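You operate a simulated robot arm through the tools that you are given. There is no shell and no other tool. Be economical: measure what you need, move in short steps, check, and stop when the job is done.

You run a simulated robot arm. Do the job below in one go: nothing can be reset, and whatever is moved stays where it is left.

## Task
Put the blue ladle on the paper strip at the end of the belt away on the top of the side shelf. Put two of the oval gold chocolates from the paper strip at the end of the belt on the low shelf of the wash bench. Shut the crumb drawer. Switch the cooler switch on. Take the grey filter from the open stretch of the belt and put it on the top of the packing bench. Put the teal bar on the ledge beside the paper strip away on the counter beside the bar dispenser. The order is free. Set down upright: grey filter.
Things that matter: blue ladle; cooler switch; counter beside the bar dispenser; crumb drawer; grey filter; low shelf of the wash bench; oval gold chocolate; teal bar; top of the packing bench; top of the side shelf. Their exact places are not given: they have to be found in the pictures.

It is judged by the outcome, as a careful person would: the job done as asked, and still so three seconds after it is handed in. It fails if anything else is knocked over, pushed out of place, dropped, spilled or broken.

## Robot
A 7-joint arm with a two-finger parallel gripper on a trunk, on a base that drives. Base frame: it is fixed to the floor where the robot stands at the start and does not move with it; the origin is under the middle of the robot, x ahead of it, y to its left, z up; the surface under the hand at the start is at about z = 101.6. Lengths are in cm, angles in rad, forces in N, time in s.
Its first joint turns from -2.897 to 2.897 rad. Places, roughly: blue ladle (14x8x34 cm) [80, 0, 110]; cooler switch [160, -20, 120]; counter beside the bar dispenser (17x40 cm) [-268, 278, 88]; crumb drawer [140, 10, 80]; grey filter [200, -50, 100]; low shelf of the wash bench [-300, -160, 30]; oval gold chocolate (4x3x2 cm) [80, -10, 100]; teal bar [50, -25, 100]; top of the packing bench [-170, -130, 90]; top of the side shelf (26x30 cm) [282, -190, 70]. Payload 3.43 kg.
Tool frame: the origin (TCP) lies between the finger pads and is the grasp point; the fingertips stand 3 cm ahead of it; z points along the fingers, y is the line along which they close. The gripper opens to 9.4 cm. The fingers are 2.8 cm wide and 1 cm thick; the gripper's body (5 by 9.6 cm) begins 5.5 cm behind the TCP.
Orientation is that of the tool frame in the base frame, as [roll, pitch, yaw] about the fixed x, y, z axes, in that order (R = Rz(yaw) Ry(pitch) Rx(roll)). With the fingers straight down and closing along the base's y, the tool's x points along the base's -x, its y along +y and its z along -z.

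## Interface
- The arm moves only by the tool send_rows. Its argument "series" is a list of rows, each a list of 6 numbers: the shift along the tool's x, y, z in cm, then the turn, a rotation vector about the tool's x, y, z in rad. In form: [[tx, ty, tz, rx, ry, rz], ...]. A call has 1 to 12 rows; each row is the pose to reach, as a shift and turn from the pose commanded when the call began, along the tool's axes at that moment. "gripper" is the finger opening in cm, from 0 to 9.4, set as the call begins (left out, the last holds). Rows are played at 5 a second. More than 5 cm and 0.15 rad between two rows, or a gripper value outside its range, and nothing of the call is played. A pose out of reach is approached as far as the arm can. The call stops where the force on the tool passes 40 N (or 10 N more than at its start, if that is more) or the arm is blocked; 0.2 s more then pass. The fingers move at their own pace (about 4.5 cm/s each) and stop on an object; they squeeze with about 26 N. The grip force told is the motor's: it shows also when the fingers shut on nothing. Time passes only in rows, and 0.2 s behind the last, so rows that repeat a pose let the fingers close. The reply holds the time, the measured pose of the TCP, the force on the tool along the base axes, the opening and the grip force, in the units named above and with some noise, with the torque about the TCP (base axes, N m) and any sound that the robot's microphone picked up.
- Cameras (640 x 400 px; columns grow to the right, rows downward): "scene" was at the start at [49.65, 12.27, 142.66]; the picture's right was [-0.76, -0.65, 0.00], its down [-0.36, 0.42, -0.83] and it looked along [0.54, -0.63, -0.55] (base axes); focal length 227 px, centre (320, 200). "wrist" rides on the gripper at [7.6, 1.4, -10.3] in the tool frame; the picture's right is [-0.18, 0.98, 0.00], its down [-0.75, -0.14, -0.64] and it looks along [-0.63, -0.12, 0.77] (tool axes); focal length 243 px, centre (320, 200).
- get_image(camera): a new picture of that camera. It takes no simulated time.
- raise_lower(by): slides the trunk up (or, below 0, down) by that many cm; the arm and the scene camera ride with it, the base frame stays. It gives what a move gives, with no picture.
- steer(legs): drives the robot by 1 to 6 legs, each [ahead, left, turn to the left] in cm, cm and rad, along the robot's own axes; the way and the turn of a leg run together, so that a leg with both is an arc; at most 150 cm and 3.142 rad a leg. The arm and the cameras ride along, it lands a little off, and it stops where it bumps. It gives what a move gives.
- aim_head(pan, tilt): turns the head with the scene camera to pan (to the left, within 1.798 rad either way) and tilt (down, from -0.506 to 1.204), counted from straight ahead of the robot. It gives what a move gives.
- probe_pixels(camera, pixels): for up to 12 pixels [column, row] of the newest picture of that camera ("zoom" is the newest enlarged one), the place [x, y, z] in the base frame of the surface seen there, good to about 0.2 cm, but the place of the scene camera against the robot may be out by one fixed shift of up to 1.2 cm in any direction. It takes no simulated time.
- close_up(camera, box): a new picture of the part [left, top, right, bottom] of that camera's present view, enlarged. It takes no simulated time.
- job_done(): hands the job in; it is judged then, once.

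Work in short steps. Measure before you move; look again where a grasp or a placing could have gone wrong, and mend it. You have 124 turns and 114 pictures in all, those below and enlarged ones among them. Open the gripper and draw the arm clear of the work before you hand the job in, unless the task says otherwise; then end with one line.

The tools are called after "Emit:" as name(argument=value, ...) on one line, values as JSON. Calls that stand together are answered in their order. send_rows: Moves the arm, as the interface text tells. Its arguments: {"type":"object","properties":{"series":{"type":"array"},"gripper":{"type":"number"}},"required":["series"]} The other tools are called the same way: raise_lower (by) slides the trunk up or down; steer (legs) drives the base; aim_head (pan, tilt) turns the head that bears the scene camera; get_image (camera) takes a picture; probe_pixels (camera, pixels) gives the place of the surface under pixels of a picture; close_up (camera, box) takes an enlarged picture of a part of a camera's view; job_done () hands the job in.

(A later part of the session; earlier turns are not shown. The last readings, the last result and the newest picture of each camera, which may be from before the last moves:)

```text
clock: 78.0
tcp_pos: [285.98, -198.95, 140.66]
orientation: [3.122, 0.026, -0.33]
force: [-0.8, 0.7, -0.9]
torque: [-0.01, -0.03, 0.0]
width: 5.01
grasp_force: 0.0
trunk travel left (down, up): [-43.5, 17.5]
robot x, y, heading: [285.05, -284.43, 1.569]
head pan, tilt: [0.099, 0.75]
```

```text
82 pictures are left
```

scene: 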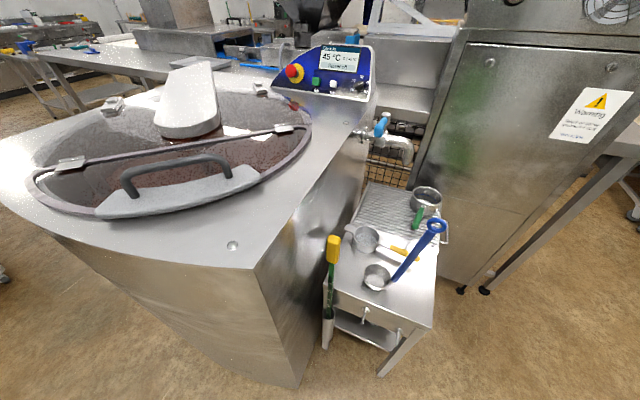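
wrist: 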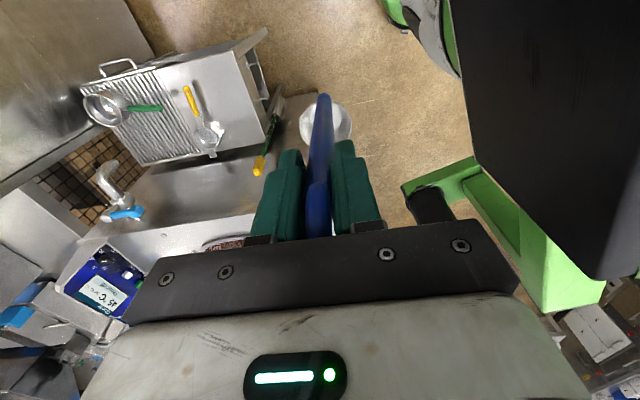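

Ladle stands on the shelf. Retract the arm, turning the wrist back, and look toward the belt's open stretch.

Emit:
send_rows(series=[[1.3, 3.7, 0, 0, 0, 0.14], [2.5, 7.4, 0, 0, 0, 0.28], [3.8, 11, 0, 0, 0, 0.42], [5, 14.7, 0, 0, 0, 0.56], [6.3, 18.4, 0, 0, 0, 0.7], [7.5, 22, 0, 0, 0, 0.84], [8.8, 25.7, 0, 0, 0, 0.98], [10, 29.4, 0, 0, 0, 1.12], [11.3, 33, 0, 0, 0, 1.25], [11.3, 33, 0, 0, 0, 1.25]])

Emit:
aim_head(pan=0.55, tilt=0.4)

Emit:
close_up(camera="scene", box=[120, 60, 520, 310])

```text
clock: 80.2
tcp_pos: [285.71, -234.25, 141.4]
orientation: [3.123, 0.003, -1.581]
force: [0.3, 0.5, 0.0]
torque: [0.0, -0.02, 0.01]
width: 5.0
grasp_force: 0.0
trunk travel left (down, up): [-43.5, 17.5]
robot x, y, heading: [285.12, -284.3, 1.573]
head pan, tilt: [0.099, 0.75]
```

```text
clock: 81.1
tcp_pos: [285.76, -234.07, 141.36]
orientation: [3.121, 0.002, -1.58]
force: [-0.5, 0.0, -0.8]
torque: [0.03, 0.02, -0.01]
width: 5.0
grasp_force: 0.1
trunk travel left (down, up): [-43.5, 17.5]
robot x, y, heading: [285.05, -284.35, 1.571]
head pan, tilt: [0.55, 0.4]
```

```text
1.60 times, centred on (320, 185) of scene
```

zoom: 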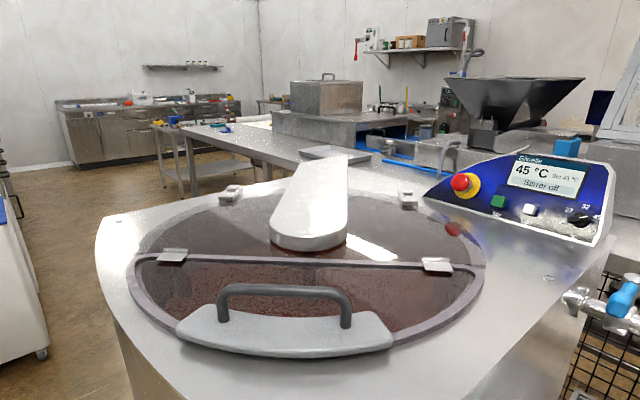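

The open stretch lies between the cooler box and the hopper; I drive back round the melter to (145,-114), facing the belt from the ledge side.

Emit:
steer(legs=[[0, 115, 0], [65, 60, 0], [103, -35, 0]])

Emit:
aim_head(pan=-0.3, tilt=0.55)

Emit:
get_image(camera="scene")

```text
clock: 96.3
tcp_pos: [143.18, -68.7, 141.36]
orientation: [3.123, -0.001, -1.574]
force: [0.5, -1.1, 0.7]
torque: [0.0, 0.03, 0.01]
width: 5.0
grasp_force: 0.1
trunk travel left (down, up): [-43.5, 17.5]
robot x, y, heading: [142.84, -119.15, 1.574]
head pan, tilt: [0.55, 0.4]
stopped in leg 3: the robot was blocked; the commanded pose is now the measured one
```

```text
clock: 97.5
tcp_pos: [143.13, -68.75, 141.32]
orientation: [3.121, 0.0, -1.574]
force: [-0.4, 0.3, 0.7]
torque: [-0.02, 0.0, 0.02]
width: 5.0
grasp_force: 0.0
trunk travel left (down, up): [-43.5, 17.5]
robot x, y, heading: [142.74, -118.81, 1.572]
head pan, tilt: [-0.3, 0.55]
```

```text
80 pictures are left
```

scene: 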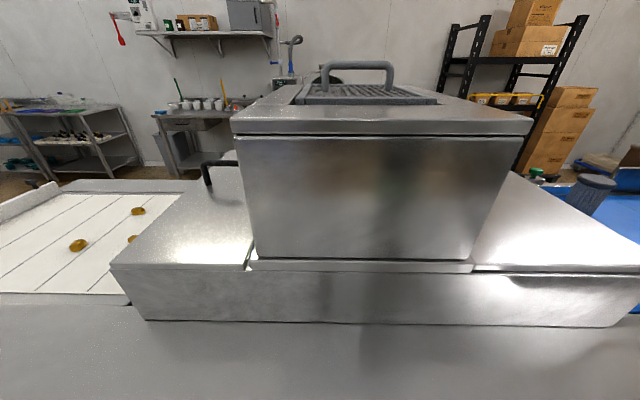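

Robot stopped at the ledge leg (y=-119). The grey thing at (590,190) on blue belt looks like the filter; look further right.

Emit:
aim_head(pan=-0.8, tilt=0.5)

Emit:
get_image(camera="scene")

```text
clock: 98.4
tcp_pos: [143.0, -68.81, 141.34]
orientation: [3.12, 0.0, -1.574]
force: [0.2, -0.9, -0.9]
torque: [-0.01, 0.0, 0.01]
width: 5.01
grasp_force: 0.1
trunk travel left (down, up): [-43.5, 17.5]
robot x, y, heading: [142.51, -119.09, 1.578]
head pan, tilt: [-0.799, 0.499]
```

```text
79 pictures are left
```

scene: 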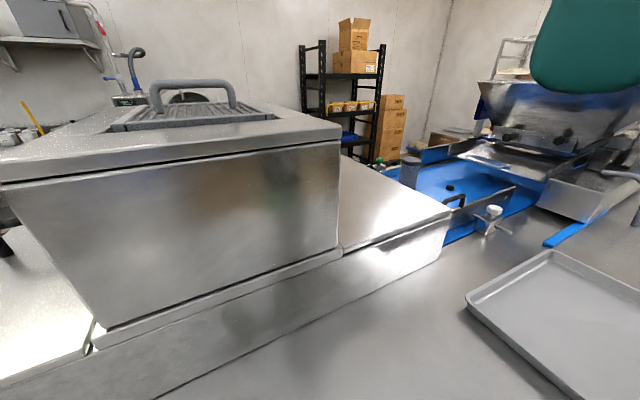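

The grey cylinder at (410,170) on the belt; zoom and probe.

Emit:
close_up(camera="scene", box=[360, 130, 540, 250])

Emit:
probe_pixels(camera="scene", pixels=[[410, 157], [410, 172], [410, 186], [401, 172], [420, 172], [383, 163], [450, 188], [458, 198], [493, 211], [440, 240], [448, 212], [560, 250]])

```text
3.33 times, centred on (450, 190) of scene
```

zoom: 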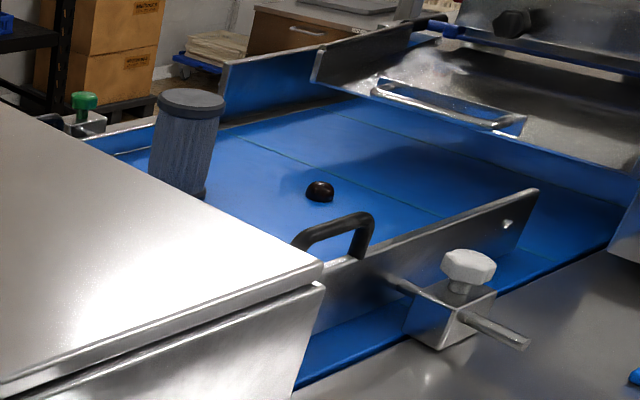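

```text
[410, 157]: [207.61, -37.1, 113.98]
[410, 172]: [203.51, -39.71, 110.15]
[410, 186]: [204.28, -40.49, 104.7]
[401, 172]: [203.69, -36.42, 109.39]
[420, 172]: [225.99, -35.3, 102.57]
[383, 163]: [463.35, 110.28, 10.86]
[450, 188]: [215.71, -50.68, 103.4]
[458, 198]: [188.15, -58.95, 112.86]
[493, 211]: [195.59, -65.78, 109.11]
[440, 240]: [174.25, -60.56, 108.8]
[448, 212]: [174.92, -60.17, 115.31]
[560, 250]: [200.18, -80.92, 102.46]
```

Filter stands at about (205,-38), top z≈113.5, ~7 cm wide. Shift the robot 20 cm right to bring it in reach.

Emit:
steer(legs=[[-1, -20, 0]])

Emit:
aim_head(pan=-0.7, tilt=0.55)

Emit:
get_image(camera="scene")

Emit:
get_image(camera="wrist")

```text
clock: 100.0
tcp_pos: [163.05, -69.7, 141.38]
orientation: [3.122, -0.001, -1.573]
force: [-0.2, 0.3, 0.5]
torque: [0.01, 0.0, -0.05]
width: 5.01
grasp_force: 0.0
trunk travel left (down, up): [-43.5, 17.5]
robot x, y, heading: [162.94, -120.13, 1.578]
head pan, tilt: [-0.799, 0.499]
```

```text
clock: 100.7
tcp_pos: [163.0, -69.74, 141.33]
orientation: [3.122, 0.0, -1.575]
force: [-0.1, -0.3, 0.0]
torque: [0.0, -0.01, -0.01]
width: 5.02
grasp_force: 0.0
trunk travel left (down, up): [-43.5, 17.5]
robot x, y, heading: [162.61, -120.12, 1.573]
head pan, tilt: [-0.7, 0.55]
```

```text
77 pictures are left
```

scene: 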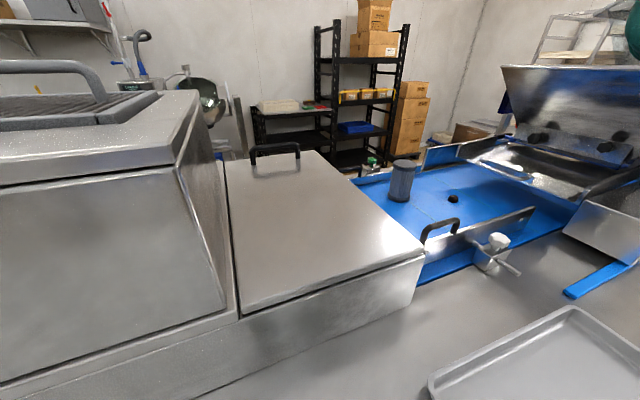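

```text
76 pictures are left
```

wrist: 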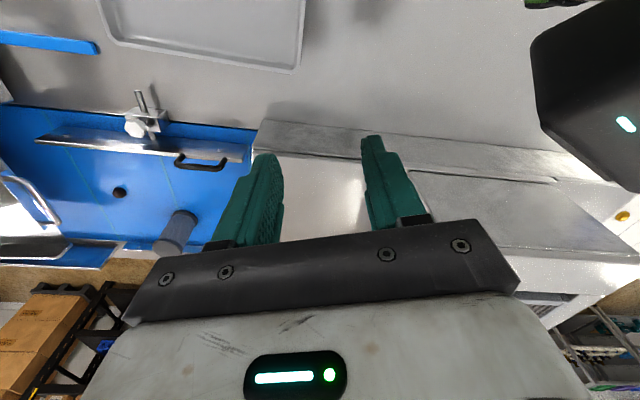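

Measure the filter in both cameras.

Emit:
probe_pixels(camera="wrist", pixels=[[165, 248], [180, 230], [192, 218], [178, 240], [170, 235], [188, 240]])

Emit:
close_up(camera="scene", box=[360, 140, 480, 220])

Emit:
probe_pixels(camera="scene", pixels=[[403, 162], [395, 162], [414, 162], [403, 160], [403, 165], [400, 200], [392, 185], [412, 185], [454, 198], [365, 160], [520, 212]])

```text
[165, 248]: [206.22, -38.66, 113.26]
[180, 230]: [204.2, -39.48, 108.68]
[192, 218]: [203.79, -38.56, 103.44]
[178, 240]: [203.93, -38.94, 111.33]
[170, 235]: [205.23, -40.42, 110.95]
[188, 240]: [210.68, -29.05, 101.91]
```

```text
5.00 times, centred on (420, 180) of scene
```

zoom: 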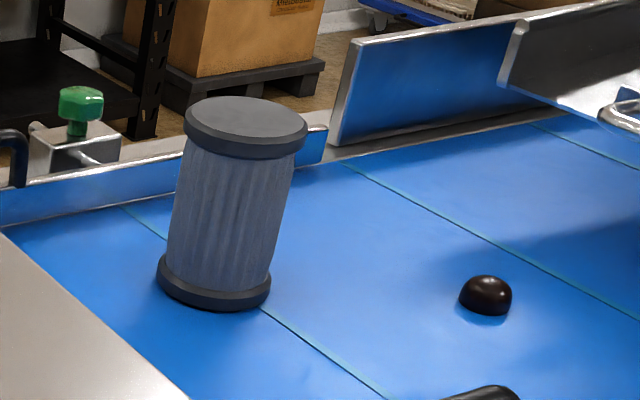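

```text
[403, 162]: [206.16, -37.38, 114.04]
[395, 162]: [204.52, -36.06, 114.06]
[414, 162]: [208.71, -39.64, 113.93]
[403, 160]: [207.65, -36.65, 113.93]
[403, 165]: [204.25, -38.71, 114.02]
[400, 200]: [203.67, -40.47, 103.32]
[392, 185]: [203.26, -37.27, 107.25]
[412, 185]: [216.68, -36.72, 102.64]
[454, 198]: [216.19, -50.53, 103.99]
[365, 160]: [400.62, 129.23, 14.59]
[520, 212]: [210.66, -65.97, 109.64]
```

Cap centre ≈ (206.4,-37.9), top z 113.4, ~6 cm wide. Raise trunk for reach, open fully, bring the hand to z≈123 then across.

Emit:
raise_lower(by=10)

Emit:
send_rows(series=[[0, 0, 4.8, 0, 0, 0], [0, 0, 9.6, 0, 0, 0], [0, 0, 14.4, 0, 0, 0], [0, 0, 19.2, 0, 0, 0], [0, 0, 24, 0, 0, 0], [0, 0, 27, 0, 0, 0], [0, 0, 27, 0, 0, 0]], gripper=9.4)

Emit:
send_rows(series=[[-2.9, -3.9, 0, 0, 0, 0], [-5.8, -7.9, 0, 0, 0, 0], [-8.7, -11.8, 0, 0, 0, 0], [-11.6, -15.8, 0, 0, 0, 0], [-14.5, -19.7, 0, 0, 0, 0], [-17.3, -23.7, 0, 0, 0, 0], [-20.2, -27.6, 0, 0, 0, 0], [-23.1, -31.6, 0, 0, 0, 0], [-26, -35.5, 0, 0, 0, 0], [-28.9, -39.5, 0, 0, 0, 0], [-31.8, -43.4, 0, 0, 0, 0], [-31.8, -43.4, 0, 0, 0, 0]])

Emit:
get_image(camera="wrist")

Emit:
get_image(camera="scene")

```text
clock: 102.0
tcp_pos: [162.98, -69.7, 151.34]
orientation: [3.122, 0.0, -1.573]
force: [0.1, -0.4, -0.6]
torque: [0.0, -0.02, 0.02]
width: 4.97
grasp_force: 0.0
trunk travel left (down, up): [-53.5, 7.5]
robot x, y, heading: [162.64, -119.93, 1.57]
head pan, tilt: [-0.7, 0.55]
```

```text
clock: 102.4
tcp_pos: [162.93, -69.44, 148.88]
orientation: [3.102, 0.001, -1.584]
force: [2.2, 3.8, 1.7]
torque: [-0.55, 0.18, 0.16]
width: 8.3
grasp_force: 0.1
trunk travel left (down, up): [-53.5, 7.5]
robot x, y, heading: [162.53, -119.89, 1.578]
head pan, tilt: [-0.7, 0.55]
stopped in row 1: the force on the tool passed its limit at 160 N (the readings are from after the stop); the commanded pose is now the measured one
```

```text
clock: 105.0
tcp_pos: [203.49, -40.38, 147.48]
orientation: [3.099, 0.002, -1.584]
force: [1.0, -0.9, 0.0]
torque: [0.04, 0.05, -0.01]
width: 9.4
grasp_force: 0.1
out of reach, approached as far as the arm can: row 11, 12
trunk travel left (down, up): [-53.5, 7.5]
robot x, y, heading: [162.62, -119.86, 1.575]
head pan, tilt: [-0.7, 0.55]
```

```text
74 pictures are left
```

wrist: 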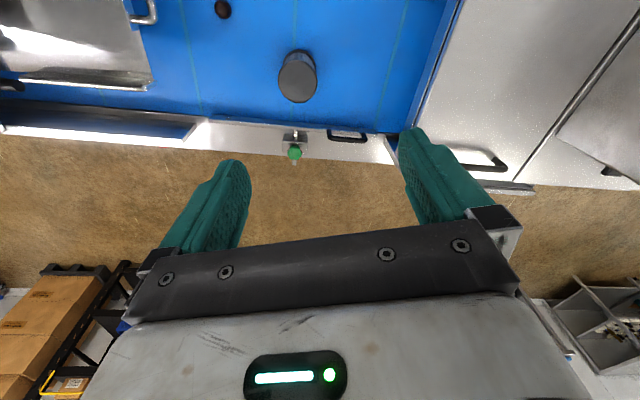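

```text
73 pictures are left
```

scene: 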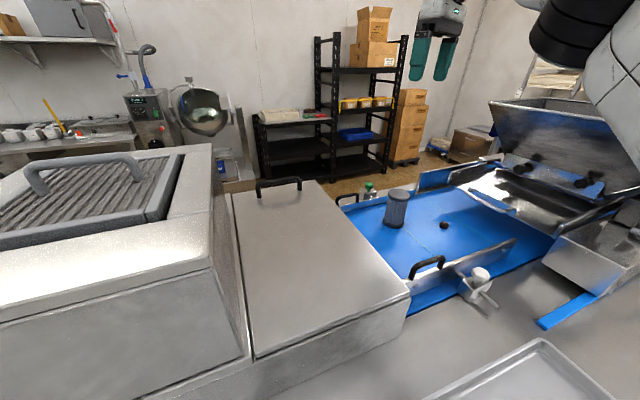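

The hand hit the robot itself when folded; no harm seen. The hand is near the filter at z 147; descend in steps with small correction.

Emit:
send_rows(series=[[0, 0, 4.8, 0.02, 0, 0], [-0.8, -1, 9.4, 0.042, 0, 0], [-1.6, -2, 14, 0.042, 0, 0], [-2.5, -2.9, 18.6, 0.042, 0, 0], [-2.5, -2.9, 23.3, 0.042, 0, 0], [-2.5, -2.9, 25.5, 0.042, 0, 0.01], [-2.5, -2.9, 25.5, 0.042, 0, 0.01]])

Emit:
get_image(camera="wrist")

```text
clock: 106.6
tcp_pos: [205.31, -37.93, 121.71]
orientation: [3.141, 0.002, -1.595]
force: [-1.2, -0.6, -0.2]
torque: [-0.01, -0.02, 0.01]
width: 9.41
grasp_force: 0.0
trunk travel left (down, up): [-53.5, 7.5]
robot x, y, heading: [162.74, -120.23, 1.577]
head pan, tilt: [-0.7, 0.55]
```

```text
72 pictures are left
```

wrist: 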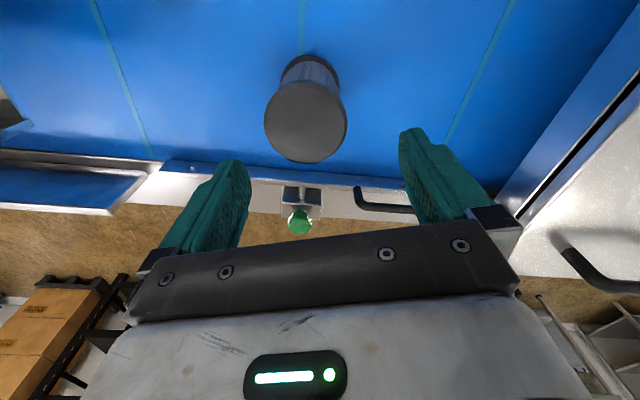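

Probe the cap's centre and edges from this view.

Emit:
probe_pixels(camera="wrist", pixels=[[306, 122], [268, 122], [344, 122], [306, 86], [306, 158]])

```text
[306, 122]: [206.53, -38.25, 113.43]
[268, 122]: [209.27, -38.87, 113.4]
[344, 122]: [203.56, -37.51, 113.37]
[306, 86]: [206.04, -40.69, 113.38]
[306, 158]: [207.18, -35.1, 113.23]
```

Cap centre (206.5,-38.0); shift 1.2 in x and descend to z 110.8, then grip.

Emit:
send_rows(series=[[0, -1.2, 2, 0, 0, 0], [0, -1.2, 5.5, 0, 0, 0], [0, -1.2, 8.5, 0, 0, 0], [0, -1.2, 10.9, 0, 0, 0], [0, -1.2, 10.9, 0, 0, 0]])

Emit:
send_rows(series=[[0, 0, 0, 0, 0, 0], [0, 0, 0, 0, 0, 0], [0, 0, 0, 0, 0, 0], [0, 0, 0, 0, 0, 0]], gripper=3)

Emit:
send_rows(series=[[0, 0, -2, 0, 0, 0], [0, 0, -5, 0, 0, 0], [0, 0, -9, 0, 0, 0], [0, 0, -13, 0, 0, 0], [0, 0, -13, 0, 0, 0]])

Emit:
get_image(camera="scene")

```text
clock: 107.8
tcp_pos: [206.53, -37.8, 110.78]
orientation: [-3.142, 0.002, -1.594]
force: [-0.8, 0.5, 0.5]
torque: [0.0, 0.01, -0.03]
width: 9.38
grasp_force: 0.0
trunk travel left (down, up): [-53.5, 7.5]
robot x, y, heading: [162.89, -119.69, 1.572]
head pan, tilt: [-0.7, 0.55]
```

```text
clock: 108.8
tcp_pos: [206.62, -37.83, 110.66]
orientation: [3.141, 0.0, -1.594]
force: [-0.1, -0.1, -0.1]
torque: [0.0, -0.05, 0.01]
width: 6.88
grasp_force: 26.0
trunk travel left (down, up): [-53.5, 7.5]
robot x, y, heading: [162.61, -119.88, 1.578]
head pan, tilt: [-0.7, 0.55]
```

```text
clock: 110.0
tcp_pos: [206.5, -37.89, 124.03]
orientation: [3.14, 0.003, -1.594]
force: [0.0, -0.2, -0.3]
torque: [0.0, 0.01, 0.02]
width: 6.89
grasp_force: 25.9
trunk travel left (down, up): [-53.5, 7.5]
robot x, y, heading: [162.54, -119.69, 1.575]
head pan, tilt: [-0.7, 0.55]
```

```text
71 pictures are left
```

scene: 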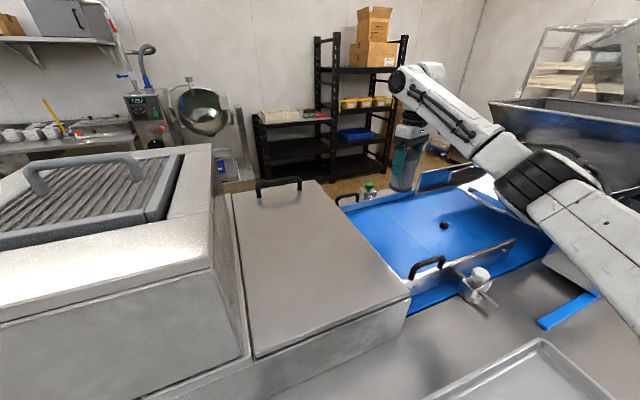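

Filter held (6.9 cm, lifted clear). Lift further and draw the arm back above the ledge.

Emit:
send_rows(series=[[0, 0, -5, 0, 0, 0], [0, 0, -10, 0, 0, 0], [0, 0, -15, 0, 0, 0], [3, 4, -17, 0, 0, 0], [6, 8, -17, 0, 0, 0], [8.8, 12, -17, 0, 0, 0], [11.6, 16, -17, 0, 0, 0], [14.4, 20, -17, 0, 0, 0], [17.2, 24, -17, 0, 0, 0], [20, 28, -17, 0, 0, 0], [22.8, 32, -17, 0, 0, 0], [25.6, 36, -17, 0, 0, 0]])

Emit:
aim_head(pan=1.2, tilt=0.35)

Emit:
get_image(camera="scene")

```text
refused: row 4 steps farther than a row can; nothing moved
```

```text
clock: 111.8
tcp_pos: [206.49, -37.78, 123.94]
orientation: [-3.141, 0.001, -1.594]
force: [-0.6, -0.1, -0.2]
torque: [0.01, -0.01, 0.0]
width: 6.88
grasp_force: 25.9
trunk travel left (down, up): [-53.5, 7.5]
robot x, y, heading: [162.49, -119.48, 1.578]
head pan, tilt: [1.201, 0.351]
```

```text
70 pictures are left
```

scene: 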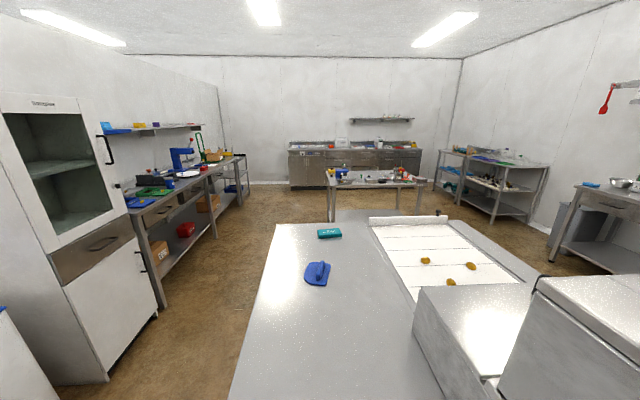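

Row step was too long; redo the retraction with smaller steps. Also probe the benches seen: left bench (190,190), far things (240,185), middle table (375,180).

Emit:
probe_pixels(camera="scene", pixels=[[145, 205], [190, 180], [225, 160], [240, 160], [375, 182], [340, 215], [320, 148], [400, 150], [470, 152], [245, 190], [170, 265], [205, 225]])

Emit:
close_up(camera="scene", box=[90, 100, 290, 300])

Emit:
send_rows(series=[[0, 0, -5, 0, 0, 0], [0, 0, -10, 0, 0, 0], [0, 0, -15, 0, 0, 0], [2.5, 3.5, -17, 0, 0, 0], [5.2, 7.3, -17, 0, 0, 0], [8, 11.2, -17, 0, 0, 0], [10.8, 15.1, -17, 0, 0, 0], [13.6, 19, -17, 0, 0, 0], [16.4, 23, -17, 0, 0, 0], [19.2, 27, -17, 0, 0, 0], [22, 31, -17, 0, 0, 0], [24.8, 35, -17, 0, 0, 0]])

```text
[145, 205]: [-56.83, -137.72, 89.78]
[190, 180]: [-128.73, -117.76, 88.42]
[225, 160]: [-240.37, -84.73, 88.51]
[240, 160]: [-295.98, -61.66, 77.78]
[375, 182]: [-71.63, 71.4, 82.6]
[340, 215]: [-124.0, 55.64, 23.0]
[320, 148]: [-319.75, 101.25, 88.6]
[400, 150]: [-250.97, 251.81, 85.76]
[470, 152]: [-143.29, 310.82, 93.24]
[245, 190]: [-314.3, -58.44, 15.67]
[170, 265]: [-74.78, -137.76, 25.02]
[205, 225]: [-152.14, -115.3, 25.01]
```

```text
2.00 times, centred on (190, 200) of scene
```

zoom: 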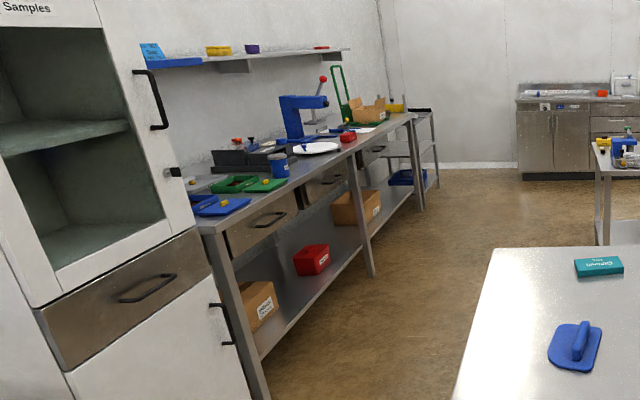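

```text
clock: 114.4
tcp_pos: [171.22, -61.94, 140.43]
orientation: [3.141, 0.001, -1.594]
force: [-0.6, -0.1, -1.1]
torque: [-0.04, 0.01, 0.01]
width: 6.9
grasp_force: 26.3
trunk travel left (down, up): [-53.5, 7.5]
robot x, y, heading: [162.66, -119.71, 1.576]
head pan, tilt: [1.201, 0.351]
```

The slanted bench at left (z≈88.4, front edge from (-57,-138) to (-240,-85)) is the packing bench. Drive back down the corridor and face it.

Emit:
steer(legs=[[2, 77, 0], [24, 100, 0], [54, 85, 0], [0, 0, 2.86]])

Emit:
aim_head(pan=0.2, tilt=0.5)

Emit:
get_image(camera="scene")

```text
clock: 135.0
tcp_pos: [-123.87, -96.58, 140.45]
orientation: [3.141, 0.002, 1.273]
force: [0.4, -0.3, -0.9]
torque: [-0.01, -0.03, -0.03]
width: 6.93
grasp_force: 26.0
trunk travel left (down, up): [-53.5, 7.5]
robot x, y, heading: [-99.99, -43.0, -1.839]
head pan, tilt: [1.201, 0.351]
```

```text
clock: 136.3
tcp_pos: [-123.86, -96.62, 140.51]
orientation: [3.141, 0.0, 1.271]
force: [0.0, 0.5, -0.8]
torque: [-0.01, -0.02, 0.0]
width: 6.86
grasp_force: 26.2
trunk travel left (down, up): [-53.5, 7.5]
robot x, y, heading: [-99.5, -42.79, -1.84]
head pan, tilt: [0.201, 0.499]
```

```text
68 pictures are left
```

scene: 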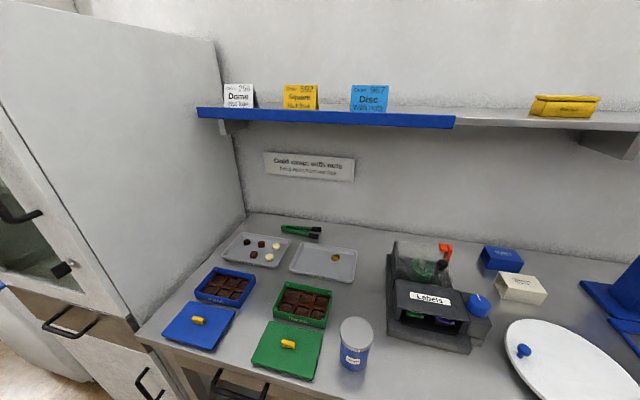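

This is the bench; look further along to the right for free space.

Emit:
aim_head(pan=-0.6, tilt=0.55)

Emit:
get_image(camera="scene")

```text
clock: 137.4
tcp_pos: [-123.94, -96.52, 140.45]
orientation: [3.141, 0.002, 1.272]
force: [0.0, -0.4, -0.7]
torque: [-0.02, -0.02, 0.0]
width: 6.88
grasp_force: 26.1
trunk travel left (down, up): [-53.5, 7.5]
robot x, y, heading: [-99.98, -43.45, -1.84]
head pan, tilt: [-0.6, 0.55]
```

```text
67 pictures are left
```

scene: 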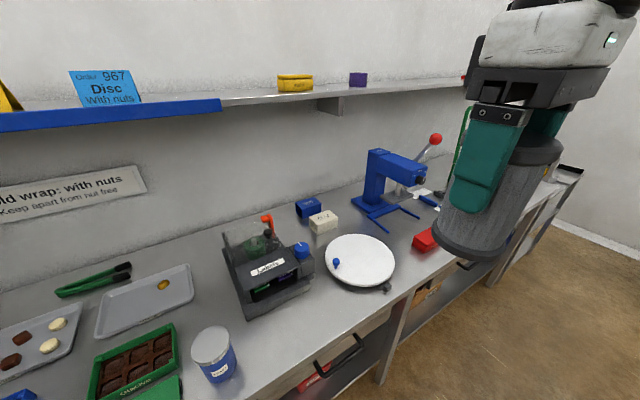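

Free surface candidates: (275,335) and (350,295) near front, (190,320). Probe them and neighbours.

Emit:
probe_pixels(camera="scene", pixels=[[275, 335], [330, 305], [255, 315], [300, 295], [232, 365], [290, 370], [345, 325], [215, 350], [345, 285], [390, 285], [375, 220], [340, 235]])

Emit:
get_image(camera="wrist")

```text
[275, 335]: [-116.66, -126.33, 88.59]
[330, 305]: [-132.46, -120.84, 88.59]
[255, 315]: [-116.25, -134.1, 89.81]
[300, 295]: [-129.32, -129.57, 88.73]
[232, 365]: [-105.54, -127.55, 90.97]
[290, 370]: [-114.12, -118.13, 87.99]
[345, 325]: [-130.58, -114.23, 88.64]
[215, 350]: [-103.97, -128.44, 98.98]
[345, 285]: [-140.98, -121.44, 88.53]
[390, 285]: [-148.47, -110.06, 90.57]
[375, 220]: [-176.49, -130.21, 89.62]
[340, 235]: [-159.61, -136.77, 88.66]
```

```text
66 pictures are left
```

wrist: 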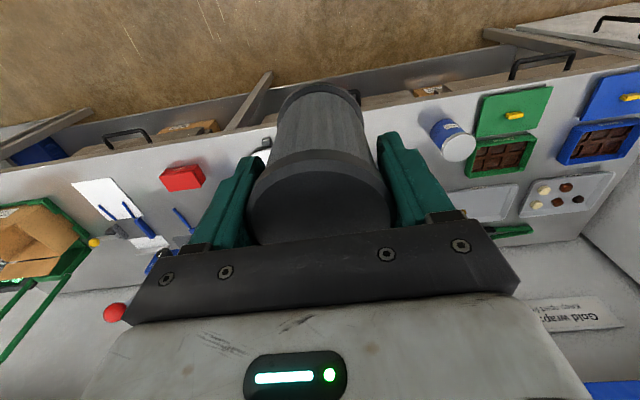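

Choose spot (-121,-123.3), free of the cup, printer and turntable. Move above it.

Emit:
send_rows(series=[[-4.1, 1.8, 1, 0, 0, 0], [-8.2, 3.6, 2, 0, 0, 0], [-12.4, 5.3, 3, 0, 0, 0], [-16.5, 7.1, 4, 0, 0, 0], [-20.7, 8.9, 5, 0, 0, 0], [-24.8, 10.6, 6, 0, 0, 0], [-24.8, 10.6, 10.8, 0, 0, 0], [-24.8, 10.6, 15.6, 0, 0, 0], [-24.8, 10.6, 20.4, 0, 0, 0], [-24.8, 10.6, 25.2, 0, 0, 0], [-24.8, 10.6, 29.5, 0, 0, 0], [-24.8, 10.6, 29.5, 0, 0, 0]])

Emit:
get_image(camera="scene")

Emit:
get_image(camera="wrist")

```text
clock: 140.0
tcp_pos: [-120.89, -123.36, 110.7]
orientation: [3.141, 0.002, 1.275]
force: [0.4, 0.2, -1.3]
torque: [-0.02, 0.03, 0.04]
width: 6.88
grasp_force: 25.8
trunk travel left (down, up): [-53.5, 7.5]
robot x, y, heading: [-99.73, -42.91, -1.832]
head pan, tilt: [-0.6, 0.55]
```

```text
65 pictures are left
```

scene: 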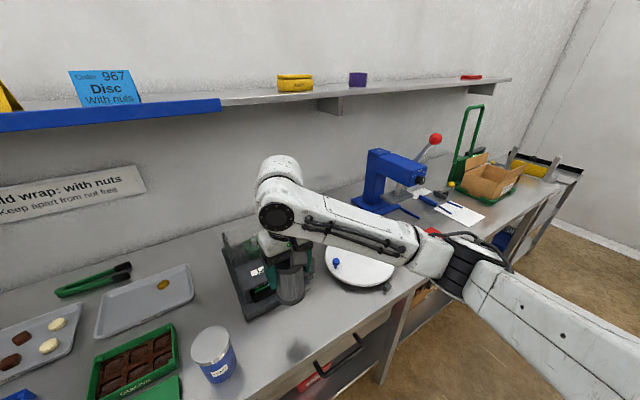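

```text
64 pictures are left
```

wrist: 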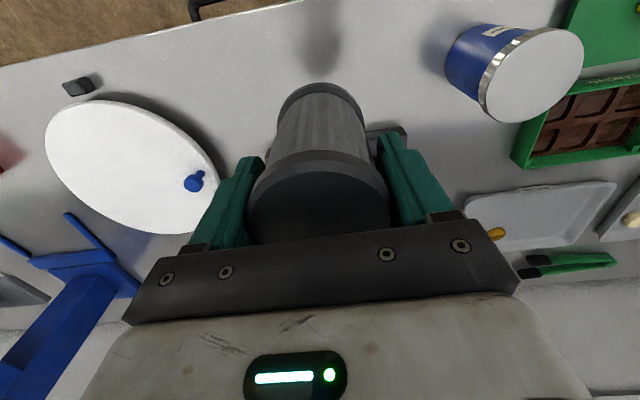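

Clear all round. Descend 12.6 cm, then slowly to contact.

Emit:
send_rows(series=[[0, 0, 4, 0, 0, 0], [0, 0, 8, 0, 0, 0], [0, 0, 11, 0, 0, 0], [0, 0, 12.6, 0, 0, 0], [0, 0, 13, 0, 0, 0], [0, 0, 13.3, 0, 0, 0], [0, 0, 13.3, 0, 0, 0]])

Emit:
send_rows(series=[[0, 0, 0.15, 0, 0, 0], [0, 0, 0.3, 0, 0, 0], [0, 0, 0.3, 0, 0, 0]])

```text
clock: 141.6
tcp_pos: [-120.97, -123.55, 97.64]
orientation: [3.141, 0.0, 1.272]
force: [0.3, 0.1, -1.6]
torque: [-0.03, 0.02, 0.02]
width: 6.9
grasp_force: 25.9
trunk travel left (down, up): [-53.5, 7.5]
robot x, y, heading: [-99.8, -42.98, -1.838]
head pan, tilt: [-0.6, 0.55]
```

```text
clock: 142.4
tcp_pos: [-121.07, -123.55, 97.35]
orientation: [-3.141, 0.001, 1.273]
force: [0.8, 0.6, -1.1]
torque: [0.02, 0.01, -0.02]
width: 6.91
grasp_force: 26.2
trunk travel left (down, up): [-53.5, 7.5]
robot x, y, heading: [-100.0, -43.26, -1.832]
head pan, tilt: [-0.6, 0.55]
```

No contact yet; continue lowering by tenths.

Emit:
send_rows(series=[[0, 0, 0.15, 0, 0, 0], [0, 0, 0.3, 0, 0, 0], [0, 0, 0.3, 0, 0, 0]])

Emit:
send_rows(series=[[0, 0, 0.1, 0, 0, 0], [0, 0, 0.2, 0, 0, 0], [0, 0, 0.2, 0, 0, 0]])

Emit:
close_up(camera="scene", box=[190, 220, 390, 380])

```text
clock: 143.2
tcp_pos: [-121.05, -123.57, 97.1]
orientation: [3.14, 0.001, 1.272]
force: [-0.7, 0.0, -0.1]
torque: [-0.01, 0.0, 0.02]
width: 6.86
grasp_force: 25.8
trunk travel left (down, up): [-53.5, 7.5]
robot x, y, heading: [-100.05, -43.5, -1.84]
head pan, tilt: [-0.6, 0.55]
```

```text
clock: 144.0
tcp_pos: [-121.04, -123.43, 96.81]
orientation: [3.141, 0.001, 1.272]
force: [-0.1, 0.4, -0.6]
torque: [0.01, 0.03, 0.01]
width: 6.88
grasp_force: 25.8
trunk travel left (down, up): [-53.5, 7.5]
robot x, y, heading: [-99.8, -43.0, -1.838]
head pan, tilt: [-0.6, 0.55]
```

```text
2.50 times, centred on (290, 300) of scene
```

zoom: 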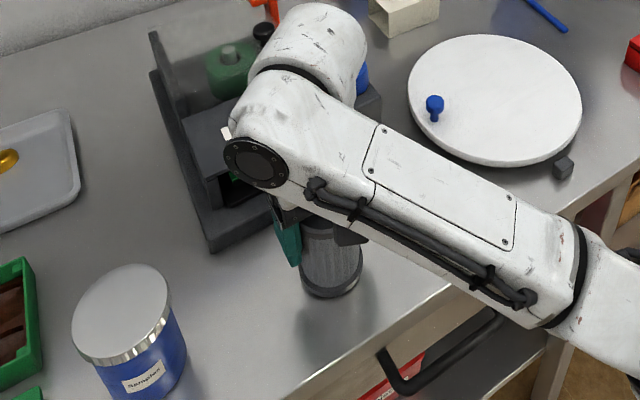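

Nearly touching (reflection). Continue a little.

Emit:
send_rows(series=[[0, 0, 0.1, 0, 0, 0], [0, 0, 0.2, 0, 0, 0], [0, 0, 0.2, 0, 0, 0]])

Emit:
send_rows(series=[[0, 0, 0.1, 0, 0, 0], [0, 0, 0.2, 0, 0, 0], [0, 0, 0.2, 0, 0, 0]])

Emit:
send_rows(series=[[0, 0, 0.1, 0, 0, 0], [0, 0, 0.2, 0, 0, 0], [0, 0, 0.2, 0, 0, 0]])

```text
clock: 144.8
tcp_pos: [-121.11, -123.61, 96.75]
orientation: [-3.141, 0.002, 1.273]
force: [0.1, 0.4, -0.7]
torque: [0.01, 0.0, 0.02]
width: 6.86
grasp_force: 26.4
trunk travel left (down, up): [-53.5, 7.5]
robot x, y, heading: [-99.84, -43.08, -1.839]
head pan, tilt: [-0.6, 0.55]
```

```text
clock: 145.6
tcp_pos: [-120.92, -123.4, 96.64]
orientation: [-3.141, 0.007, 1.271]
force: [2.5, -4.2, 22.2]
torque: [0.09, 0.09, 0.1]
width: 6.85
grasp_force: 26.2
trunk travel left (down, up): [-53.5, 7.5]
robot x, y, heading: [-99.92, -42.87, -1.844]
head pan, tilt: [-0.6, 0.55]
```

```text
clock: 146.4
tcp_pos: [-121.04, -123.52, 96.29]
orientation: [-3.141, 0.004, 1.273]
force: [0.9, -10.5, 24.4]
torque: [-0.14, 0.19, 0.08]
width: 6.85
grasp_force: 25.9
trunk travel left (down, up): [-53.5, 7.5]
robot x, y, heading: [-99.58, -42.92, -1.84]
head pan, tilt: [-0.6, 0.55]
```

Contact (24 N). Relieve 0.25, open, and rise.

Emit:
send_rows(series=[[0, 0, -0.25, 0, 0, 0], [0, 0, -0.25, 0, 0, 0]])

Emit:
send_rows(series=[[0, 0, 0, 0, 0, 0], [0, 0, 0, 0, 0, 0], [0, 0, 0, 0, 0, 0], [0, 0, -3, 0, 0, 0], [0, 0, -7.5, 0, 0, 0], [0, 0, -12, 0, 0, 0], [0, 0, -16.5, 0, 0, 0], [0, 0, -21, 0, 0, 0], [4.5, 0, -23, 0, 0, 0], [9, 0, -25, 0, 0, 0], [13.5, 0, -26, 0, 0, 0]], gripper=9.4)

Emit:
get_image(camera="scene")

```text
clock: 147.0
tcp_pos: [-120.9, -123.37, 96.38]
orientation: [-3.14, -0.002, 1.274]
force: [1.1, -0.9, -0.7]
torque: [0.0, 0.01, 0.0]
width: 6.86
grasp_force: 26.1
trunk travel left (down, up): [-53.5, 7.5]
robot x, y, heading: [-99.52, -43.34, -1.837]
head pan, tilt: [-0.6, 0.55]
```

```text
clock: 149.4
tcp_pos: [-116.96, -110.59, 122.71]
orientation: [3.14, 0.002, 1.272]
force: [-0.5, -0.5, 0.0]
torque: [-0.01, 0.02, 0.01]
width: 9.38
grasp_force: 0.1
trunk travel left (down, up): [-53.5, 7.5]
robot x, y, heading: [-99.85, -43.22, -1.841]
head pan, tilt: [-0.6, 0.55]
```

```text
62 pictures are left
```

scene: 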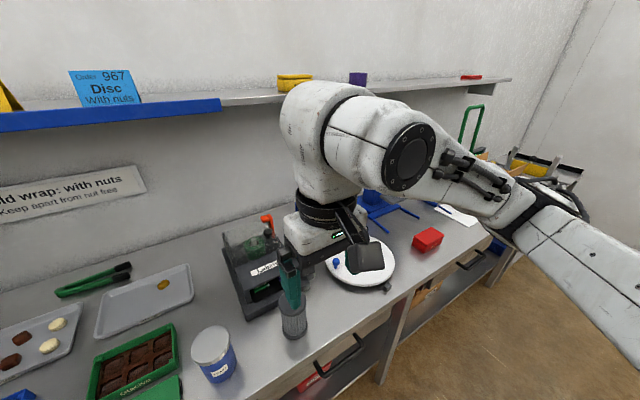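

Filter stands upright on the packing bench. Retract and drive back to the strip's end facing +x for the teal bar.

Emit:
send_rows(series=[[4.5, 0, -2, 0, 0, 0], [9, 0, -4, 0, 0, 0], [13, 0, -6, 0, 0, 0], [13, 0, -6, 0, 0, 0]])

Emit:
steer(legs=[[-60, 85, 0], [0, 0, 1.84]])

Emit:
get_image(camera="wrist")

```text
clock: 150.4
tcp_pos: [-109.91, -104.82, 128.09]
orientation: [3.136, -0.01, 1.264]
force: [0.2, 0.8, 0.2]
torque: [-0.01, -0.02, -0.01]
width: 9.38
grasp_force: 0.1
out of reach, approached as far as the arm can: row 2, 3, 4
trunk travel left (down, up): [-53.5, 7.5]
robot x, y, heading: [-100.13, -43.28, -1.838]
head pan, tilt: [-0.6, 0.55]
```

```text
clock: 160.2
tcp_pos: [59.31, 0.03, 128.17]
orientation: [3.135, -0.008, 3.121]
force: [-0.4, 0.1, 0.0]
torque: [-0.02, 0.0, 0.0]
width: 9.42
grasp_force: 0.0
trunk travel left (down, up): [-53.5, 7.5]
robot x, y, heading: [-3.13, -7.48, 0.012]
head pan, tilt: [-0.6, 0.55]
```

```text
61 pictures are left
```

wrist: 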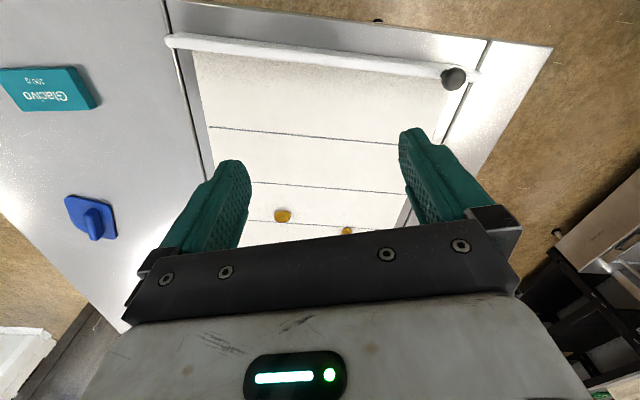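

Teal bar at (48,88). Probe its corners.

Emit:
probe_pixels(camera="wrist", pixels=[[6, 72], [72, 67], [94, 100], [20, 107], [48, 86], [40, 108], [92, 108]])

Emit:
aim_head(pan=-0.75, tilt=0.75)

Emit:
get_image(camera="scene")

```text
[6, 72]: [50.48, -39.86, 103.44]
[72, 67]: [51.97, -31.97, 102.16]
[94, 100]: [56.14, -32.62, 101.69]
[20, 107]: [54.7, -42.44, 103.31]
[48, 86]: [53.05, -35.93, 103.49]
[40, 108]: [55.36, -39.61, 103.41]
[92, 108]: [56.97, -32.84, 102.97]
```

```text
clock: 161.0
tcp_pos: [59.3, 0.05, 128.08]
orientation: [3.137, -0.009, 3.121]
force: [-0.9, -0.3, 0.6]
torque: [0.04, -0.02, 0.03]
width: 9.41
grasp_force: 0.1
trunk travel left (down, up): [-53.5, 7.5]
robot x, y, heading: [-2.78, -7.15, 0.017]
head pan, tilt: [-0.75, 0.75]
```

```text
60 pictures are left
```

scene: 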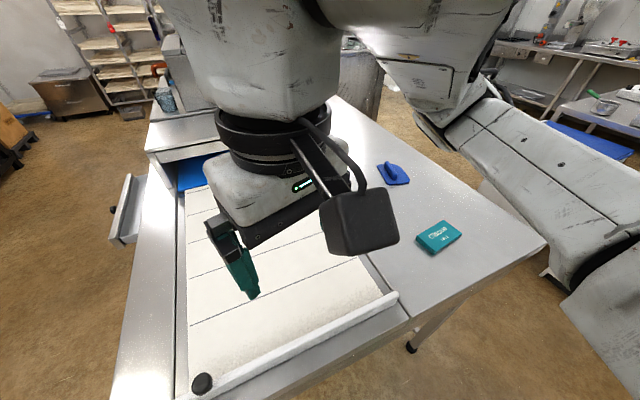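

Bar ~10x5 cm, long axis nearly along y, top z 103.45. Move above it, turning the gripper to close across the short side.

Emit:
send_rows(series=[[0.4, -3.7, 0, 0, 0, -0.139], [0.9, -7.5, 0, 0, 0, -0.278], [1.3, -11.2, 0, 0, 0, -0.417], [1.8, -15, 0.5, 0, 0, -0.556], [2.2, -18.7, 1.5, 0, 0, -0.695], [2.7, -22.5, 3, 0, 0, -0.834], [3.1, -26.2, 5, 0, 0, -0.973], [3.6, -30, 7, 0, 0, -1.112], [4, -33.7, 9, 0, 0, -1.251], [4.5, -37.5, 10, 0, 0, -1.39], [4.5, -37.5, 10, 0, 0, -1.39]], gripper=9)

Emit:
get_image(camera="wrist")

```text
clock: 163.4
tcp_pos: [53.73, -37.21, 117.9]
orientation: [3.131, 0.004, -1.773]
force: [-0.7, -0.3, 0.9]
torque: [-0.01, -0.03, -0.01]
width: 9.0
grasp_force: 0.2
out of reach, approached as far as the arm can: row 1, 2, 3, 4, 5, 6, 7
trunk travel left (down, up): [-53.5, 7.5]
robot x, y, heading: [-2.68, -7.76, 0.015]
head pan, tilt: [-0.75, 0.75]
```

```text
59 pictures are left
```

wrist: 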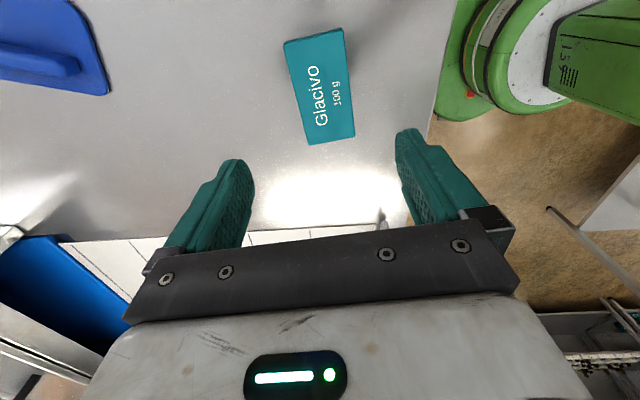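

Probe the bar's corners from here for an exact grasp.

Emit:
probe_pixels(camera="wrist", pixels=[[287, 48], [340, 33], [307, 141], [352, 130], [320, 90], [298, 95], [345, 80], [318, 42], [330, 135]])

```text
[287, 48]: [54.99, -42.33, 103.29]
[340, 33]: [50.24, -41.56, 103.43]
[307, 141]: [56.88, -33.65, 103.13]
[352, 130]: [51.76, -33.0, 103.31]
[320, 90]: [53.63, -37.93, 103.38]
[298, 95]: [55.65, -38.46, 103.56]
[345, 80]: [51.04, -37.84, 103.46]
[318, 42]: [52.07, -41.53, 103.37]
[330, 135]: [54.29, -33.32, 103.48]
```

Centre (53.5,-37.6), axis matched. Descend to TCP z 105.0 (tips 0.4 above the ledge) and grip.

Emit:
send_rows(series=[[0.4, 0.15, 4, 0, 0, 0], [0.4, 0.15, 8, 0, 0, 0], [0.4, 0.15, 11, 0, 0, 0], [0.4, 0.15, 12.8, 0, 0, 0], [0.4, 0.15, 12.8, 0, 0, 0]])

Emit:
send_rows(series=[[0, 0, 0, 0, 0, 0], [0, 0, 0, 0, 0, 0], [0, 0, 0, 0, 0, 0], [0, 0, 0, 0, 0, 0], [0, 0, -3, 0, 0, 0], [0, 0, -7.5, 0, 0, 0], [0, 0, -12, 0, 0, 0], [0, 0, -16, 0, 0, 0]], gripper=3)

Emit:
get_image(camera="wrist")

```text
clock: 164.6
tcp_pos: [53.36, -37.64, 105.05]
orientation: [3.13, 0.003, -1.773]
force: [0.6, -0.3, -0.5]
torque: [-0.02, -0.03, 0.01]
width: 8.99
grasp_force: 0.0
trunk travel left (down, up): [-53.5, 7.5]
robot x, y, heading: [-2.81, -7.56, 0.016]
head pan, tilt: [-0.75, 0.75]
```

```text
clock: 166.4
tcp_pos: [53.56, -37.62, 120.93]
orientation: [3.132, 0.001, -1.772]
force: [-0.4, 0.0, -1.6]
torque: [-0.02, -0.02, 0.03]
width: 5.33
grasp_force: 25.8
trunk travel left (down, up): [-53.5, 7.5]
robot x, y, heading: [-2.91, -7.53, 0.013]
head pan, tilt: [-0.75, 0.75]
```

```text
58 pictures are left
```

wrist: 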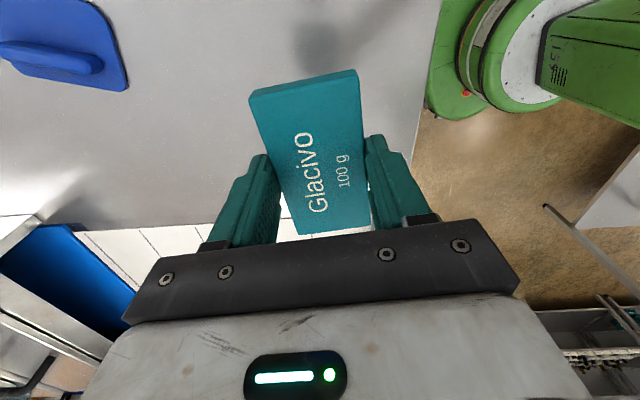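

Bar held (5.3 cm). Back off, turn left toward the rear-left counter and look.

Emit:
steer(legs=[[-30, 0, 0], [0, 0, 2.2]])

Emit:
aim_head(pan=0, tilt=0.45)

Emit:
get_image(camera="scene")

```text
clock: 173.7
tcp_pos: [-42.78, 55.48, 120.78]
orientation: [3.132, 0.004, 0.44]
force: [0.3, 0.2, -0.9]
torque: [0.0, 0.02, 0.04]
width: 5.33
grasp_force: 26.1
trunk travel left (down, up): [-53.5, 7.5]
robot x, y, heading: [-33.13, -7.66, 2.228]
head pan, tilt: [-0.75, 0.75]
```

```text
clock: 174.8
tcp_pos: [-42.66, 55.36, 120.79]
orientation: [3.131, 0.002, 0.44]
force: [-0.2, 0.8, -0.7]
torque: [0.03, 0.0, -0.01]
width: 5.34
grasp_force: 26.1
trunk travel left (down, up): [-53.5, 7.5]
robot x, y, heading: [-33.27, -7.93, 2.228]
head pan, tilt: [0.0, 0.45]
```

```text
57 pictures are left
```

scene: 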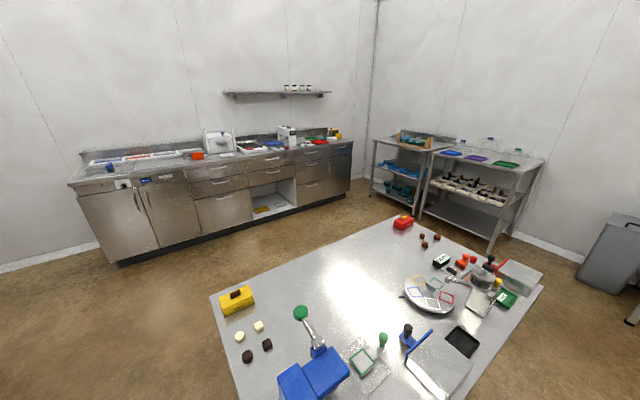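

Back counter with two white machines (220,140) and (288,135). Probe for positions.

Emit:
probe_pixels(camera="scene", pixels=[[218, 142], [288, 137], [262, 150], [310, 143], [250, 155], [330, 141], [215, 300], [240, 395], [395, 215], [120, 260], [350, 185], [540, 290]])

Emit:
close_up(camera="scene", box=[160, 90, 380, 230])

```text
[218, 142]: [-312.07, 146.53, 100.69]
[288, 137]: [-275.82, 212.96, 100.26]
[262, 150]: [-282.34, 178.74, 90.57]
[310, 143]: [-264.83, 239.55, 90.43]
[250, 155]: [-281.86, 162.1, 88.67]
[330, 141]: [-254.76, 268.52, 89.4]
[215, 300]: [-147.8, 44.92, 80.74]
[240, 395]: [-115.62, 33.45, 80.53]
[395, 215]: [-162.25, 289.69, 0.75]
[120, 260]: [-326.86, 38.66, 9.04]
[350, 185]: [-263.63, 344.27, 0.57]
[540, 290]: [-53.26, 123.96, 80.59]
```

```text
2.86 times, centred on (270, 160) of scene
```

zoom: 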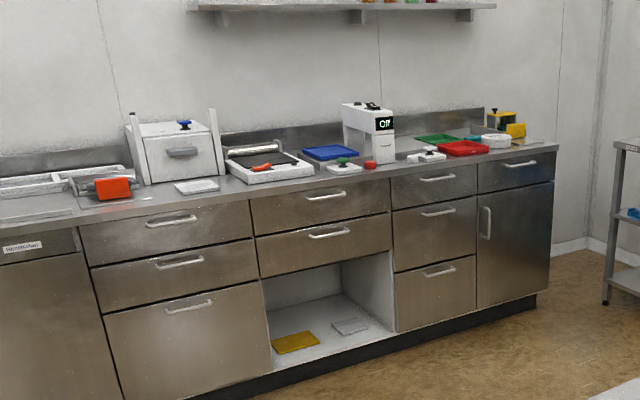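

Counter spot (-268,278) is the right end. I raise a bit and drive round the middle table's left side to about (-200,238).

Emit:
raise_lower(by=7)

Emit:
steer(legs=[[7.4, 70, 0], [69, 56.7, 0], [110, -53.5, 0], [107.8, -89.5, 0], [0, 0, 0.66]])

Emit:
aim_head(pan=-0.2, tilt=0.6)

Emit:
get_image(camera="scene")

```text
clock: 175.9
tcp_pos: [-42.71, 55.47, 127.74]
orientation: [3.132, 0.004, 0.439]
force: [0.0, 0.7, -0.8]
torque: [0.02, -0.02, 0.02]
width: 5.33
grasp_force: 26.0
trunk travel left (down, up): [-60.5, 0.5]
robot x, y, heading: [-33.22, -8.02, 2.228]
head pan, tilt: [0.0, 0.45]
```

```text
clock: 198.1
tcp_pos: [-247.79, 276.33, 127.77]
orientation: [3.133, 0.004, 1.101]
force: [-0.3, 0.4, -0.8]
torque: [-0.02, 0.0, -0.01]
width: 5.29
grasp_force: 25.9
trunk travel left (down, up): [-60.5, 0.5]
robot x, y, heading: [-201.23, 232.22, 2.897]
head pan, tilt: [0.0, 0.45]
```

```text
clock: 198.9
tcp_pos: [-247.76, 276.26, 127.93]
orientation: [3.133, 0.004, 1.101]
force: [0.1, -0.4, -1.4]
torque: [0.01, -0.02, 0.0]
width: 5.34
grasp_force: 25.8
trunk travel left (down, up): [-60.5, 0.5]
robot x, y, heading: [-201.09, 231.95, 2.894]
head pan, tilt: [-0.201, 0.6]
```

```text
55 pictures are left
```

scene: 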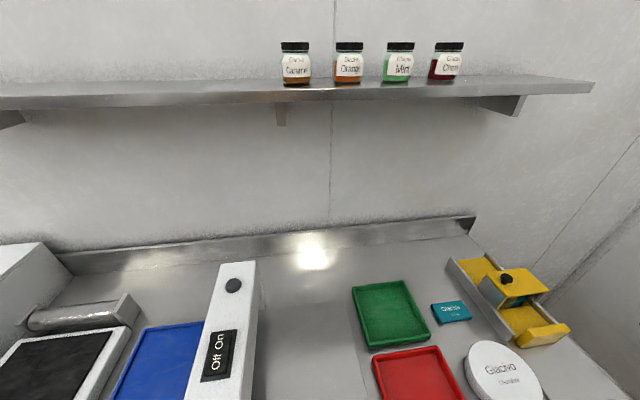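

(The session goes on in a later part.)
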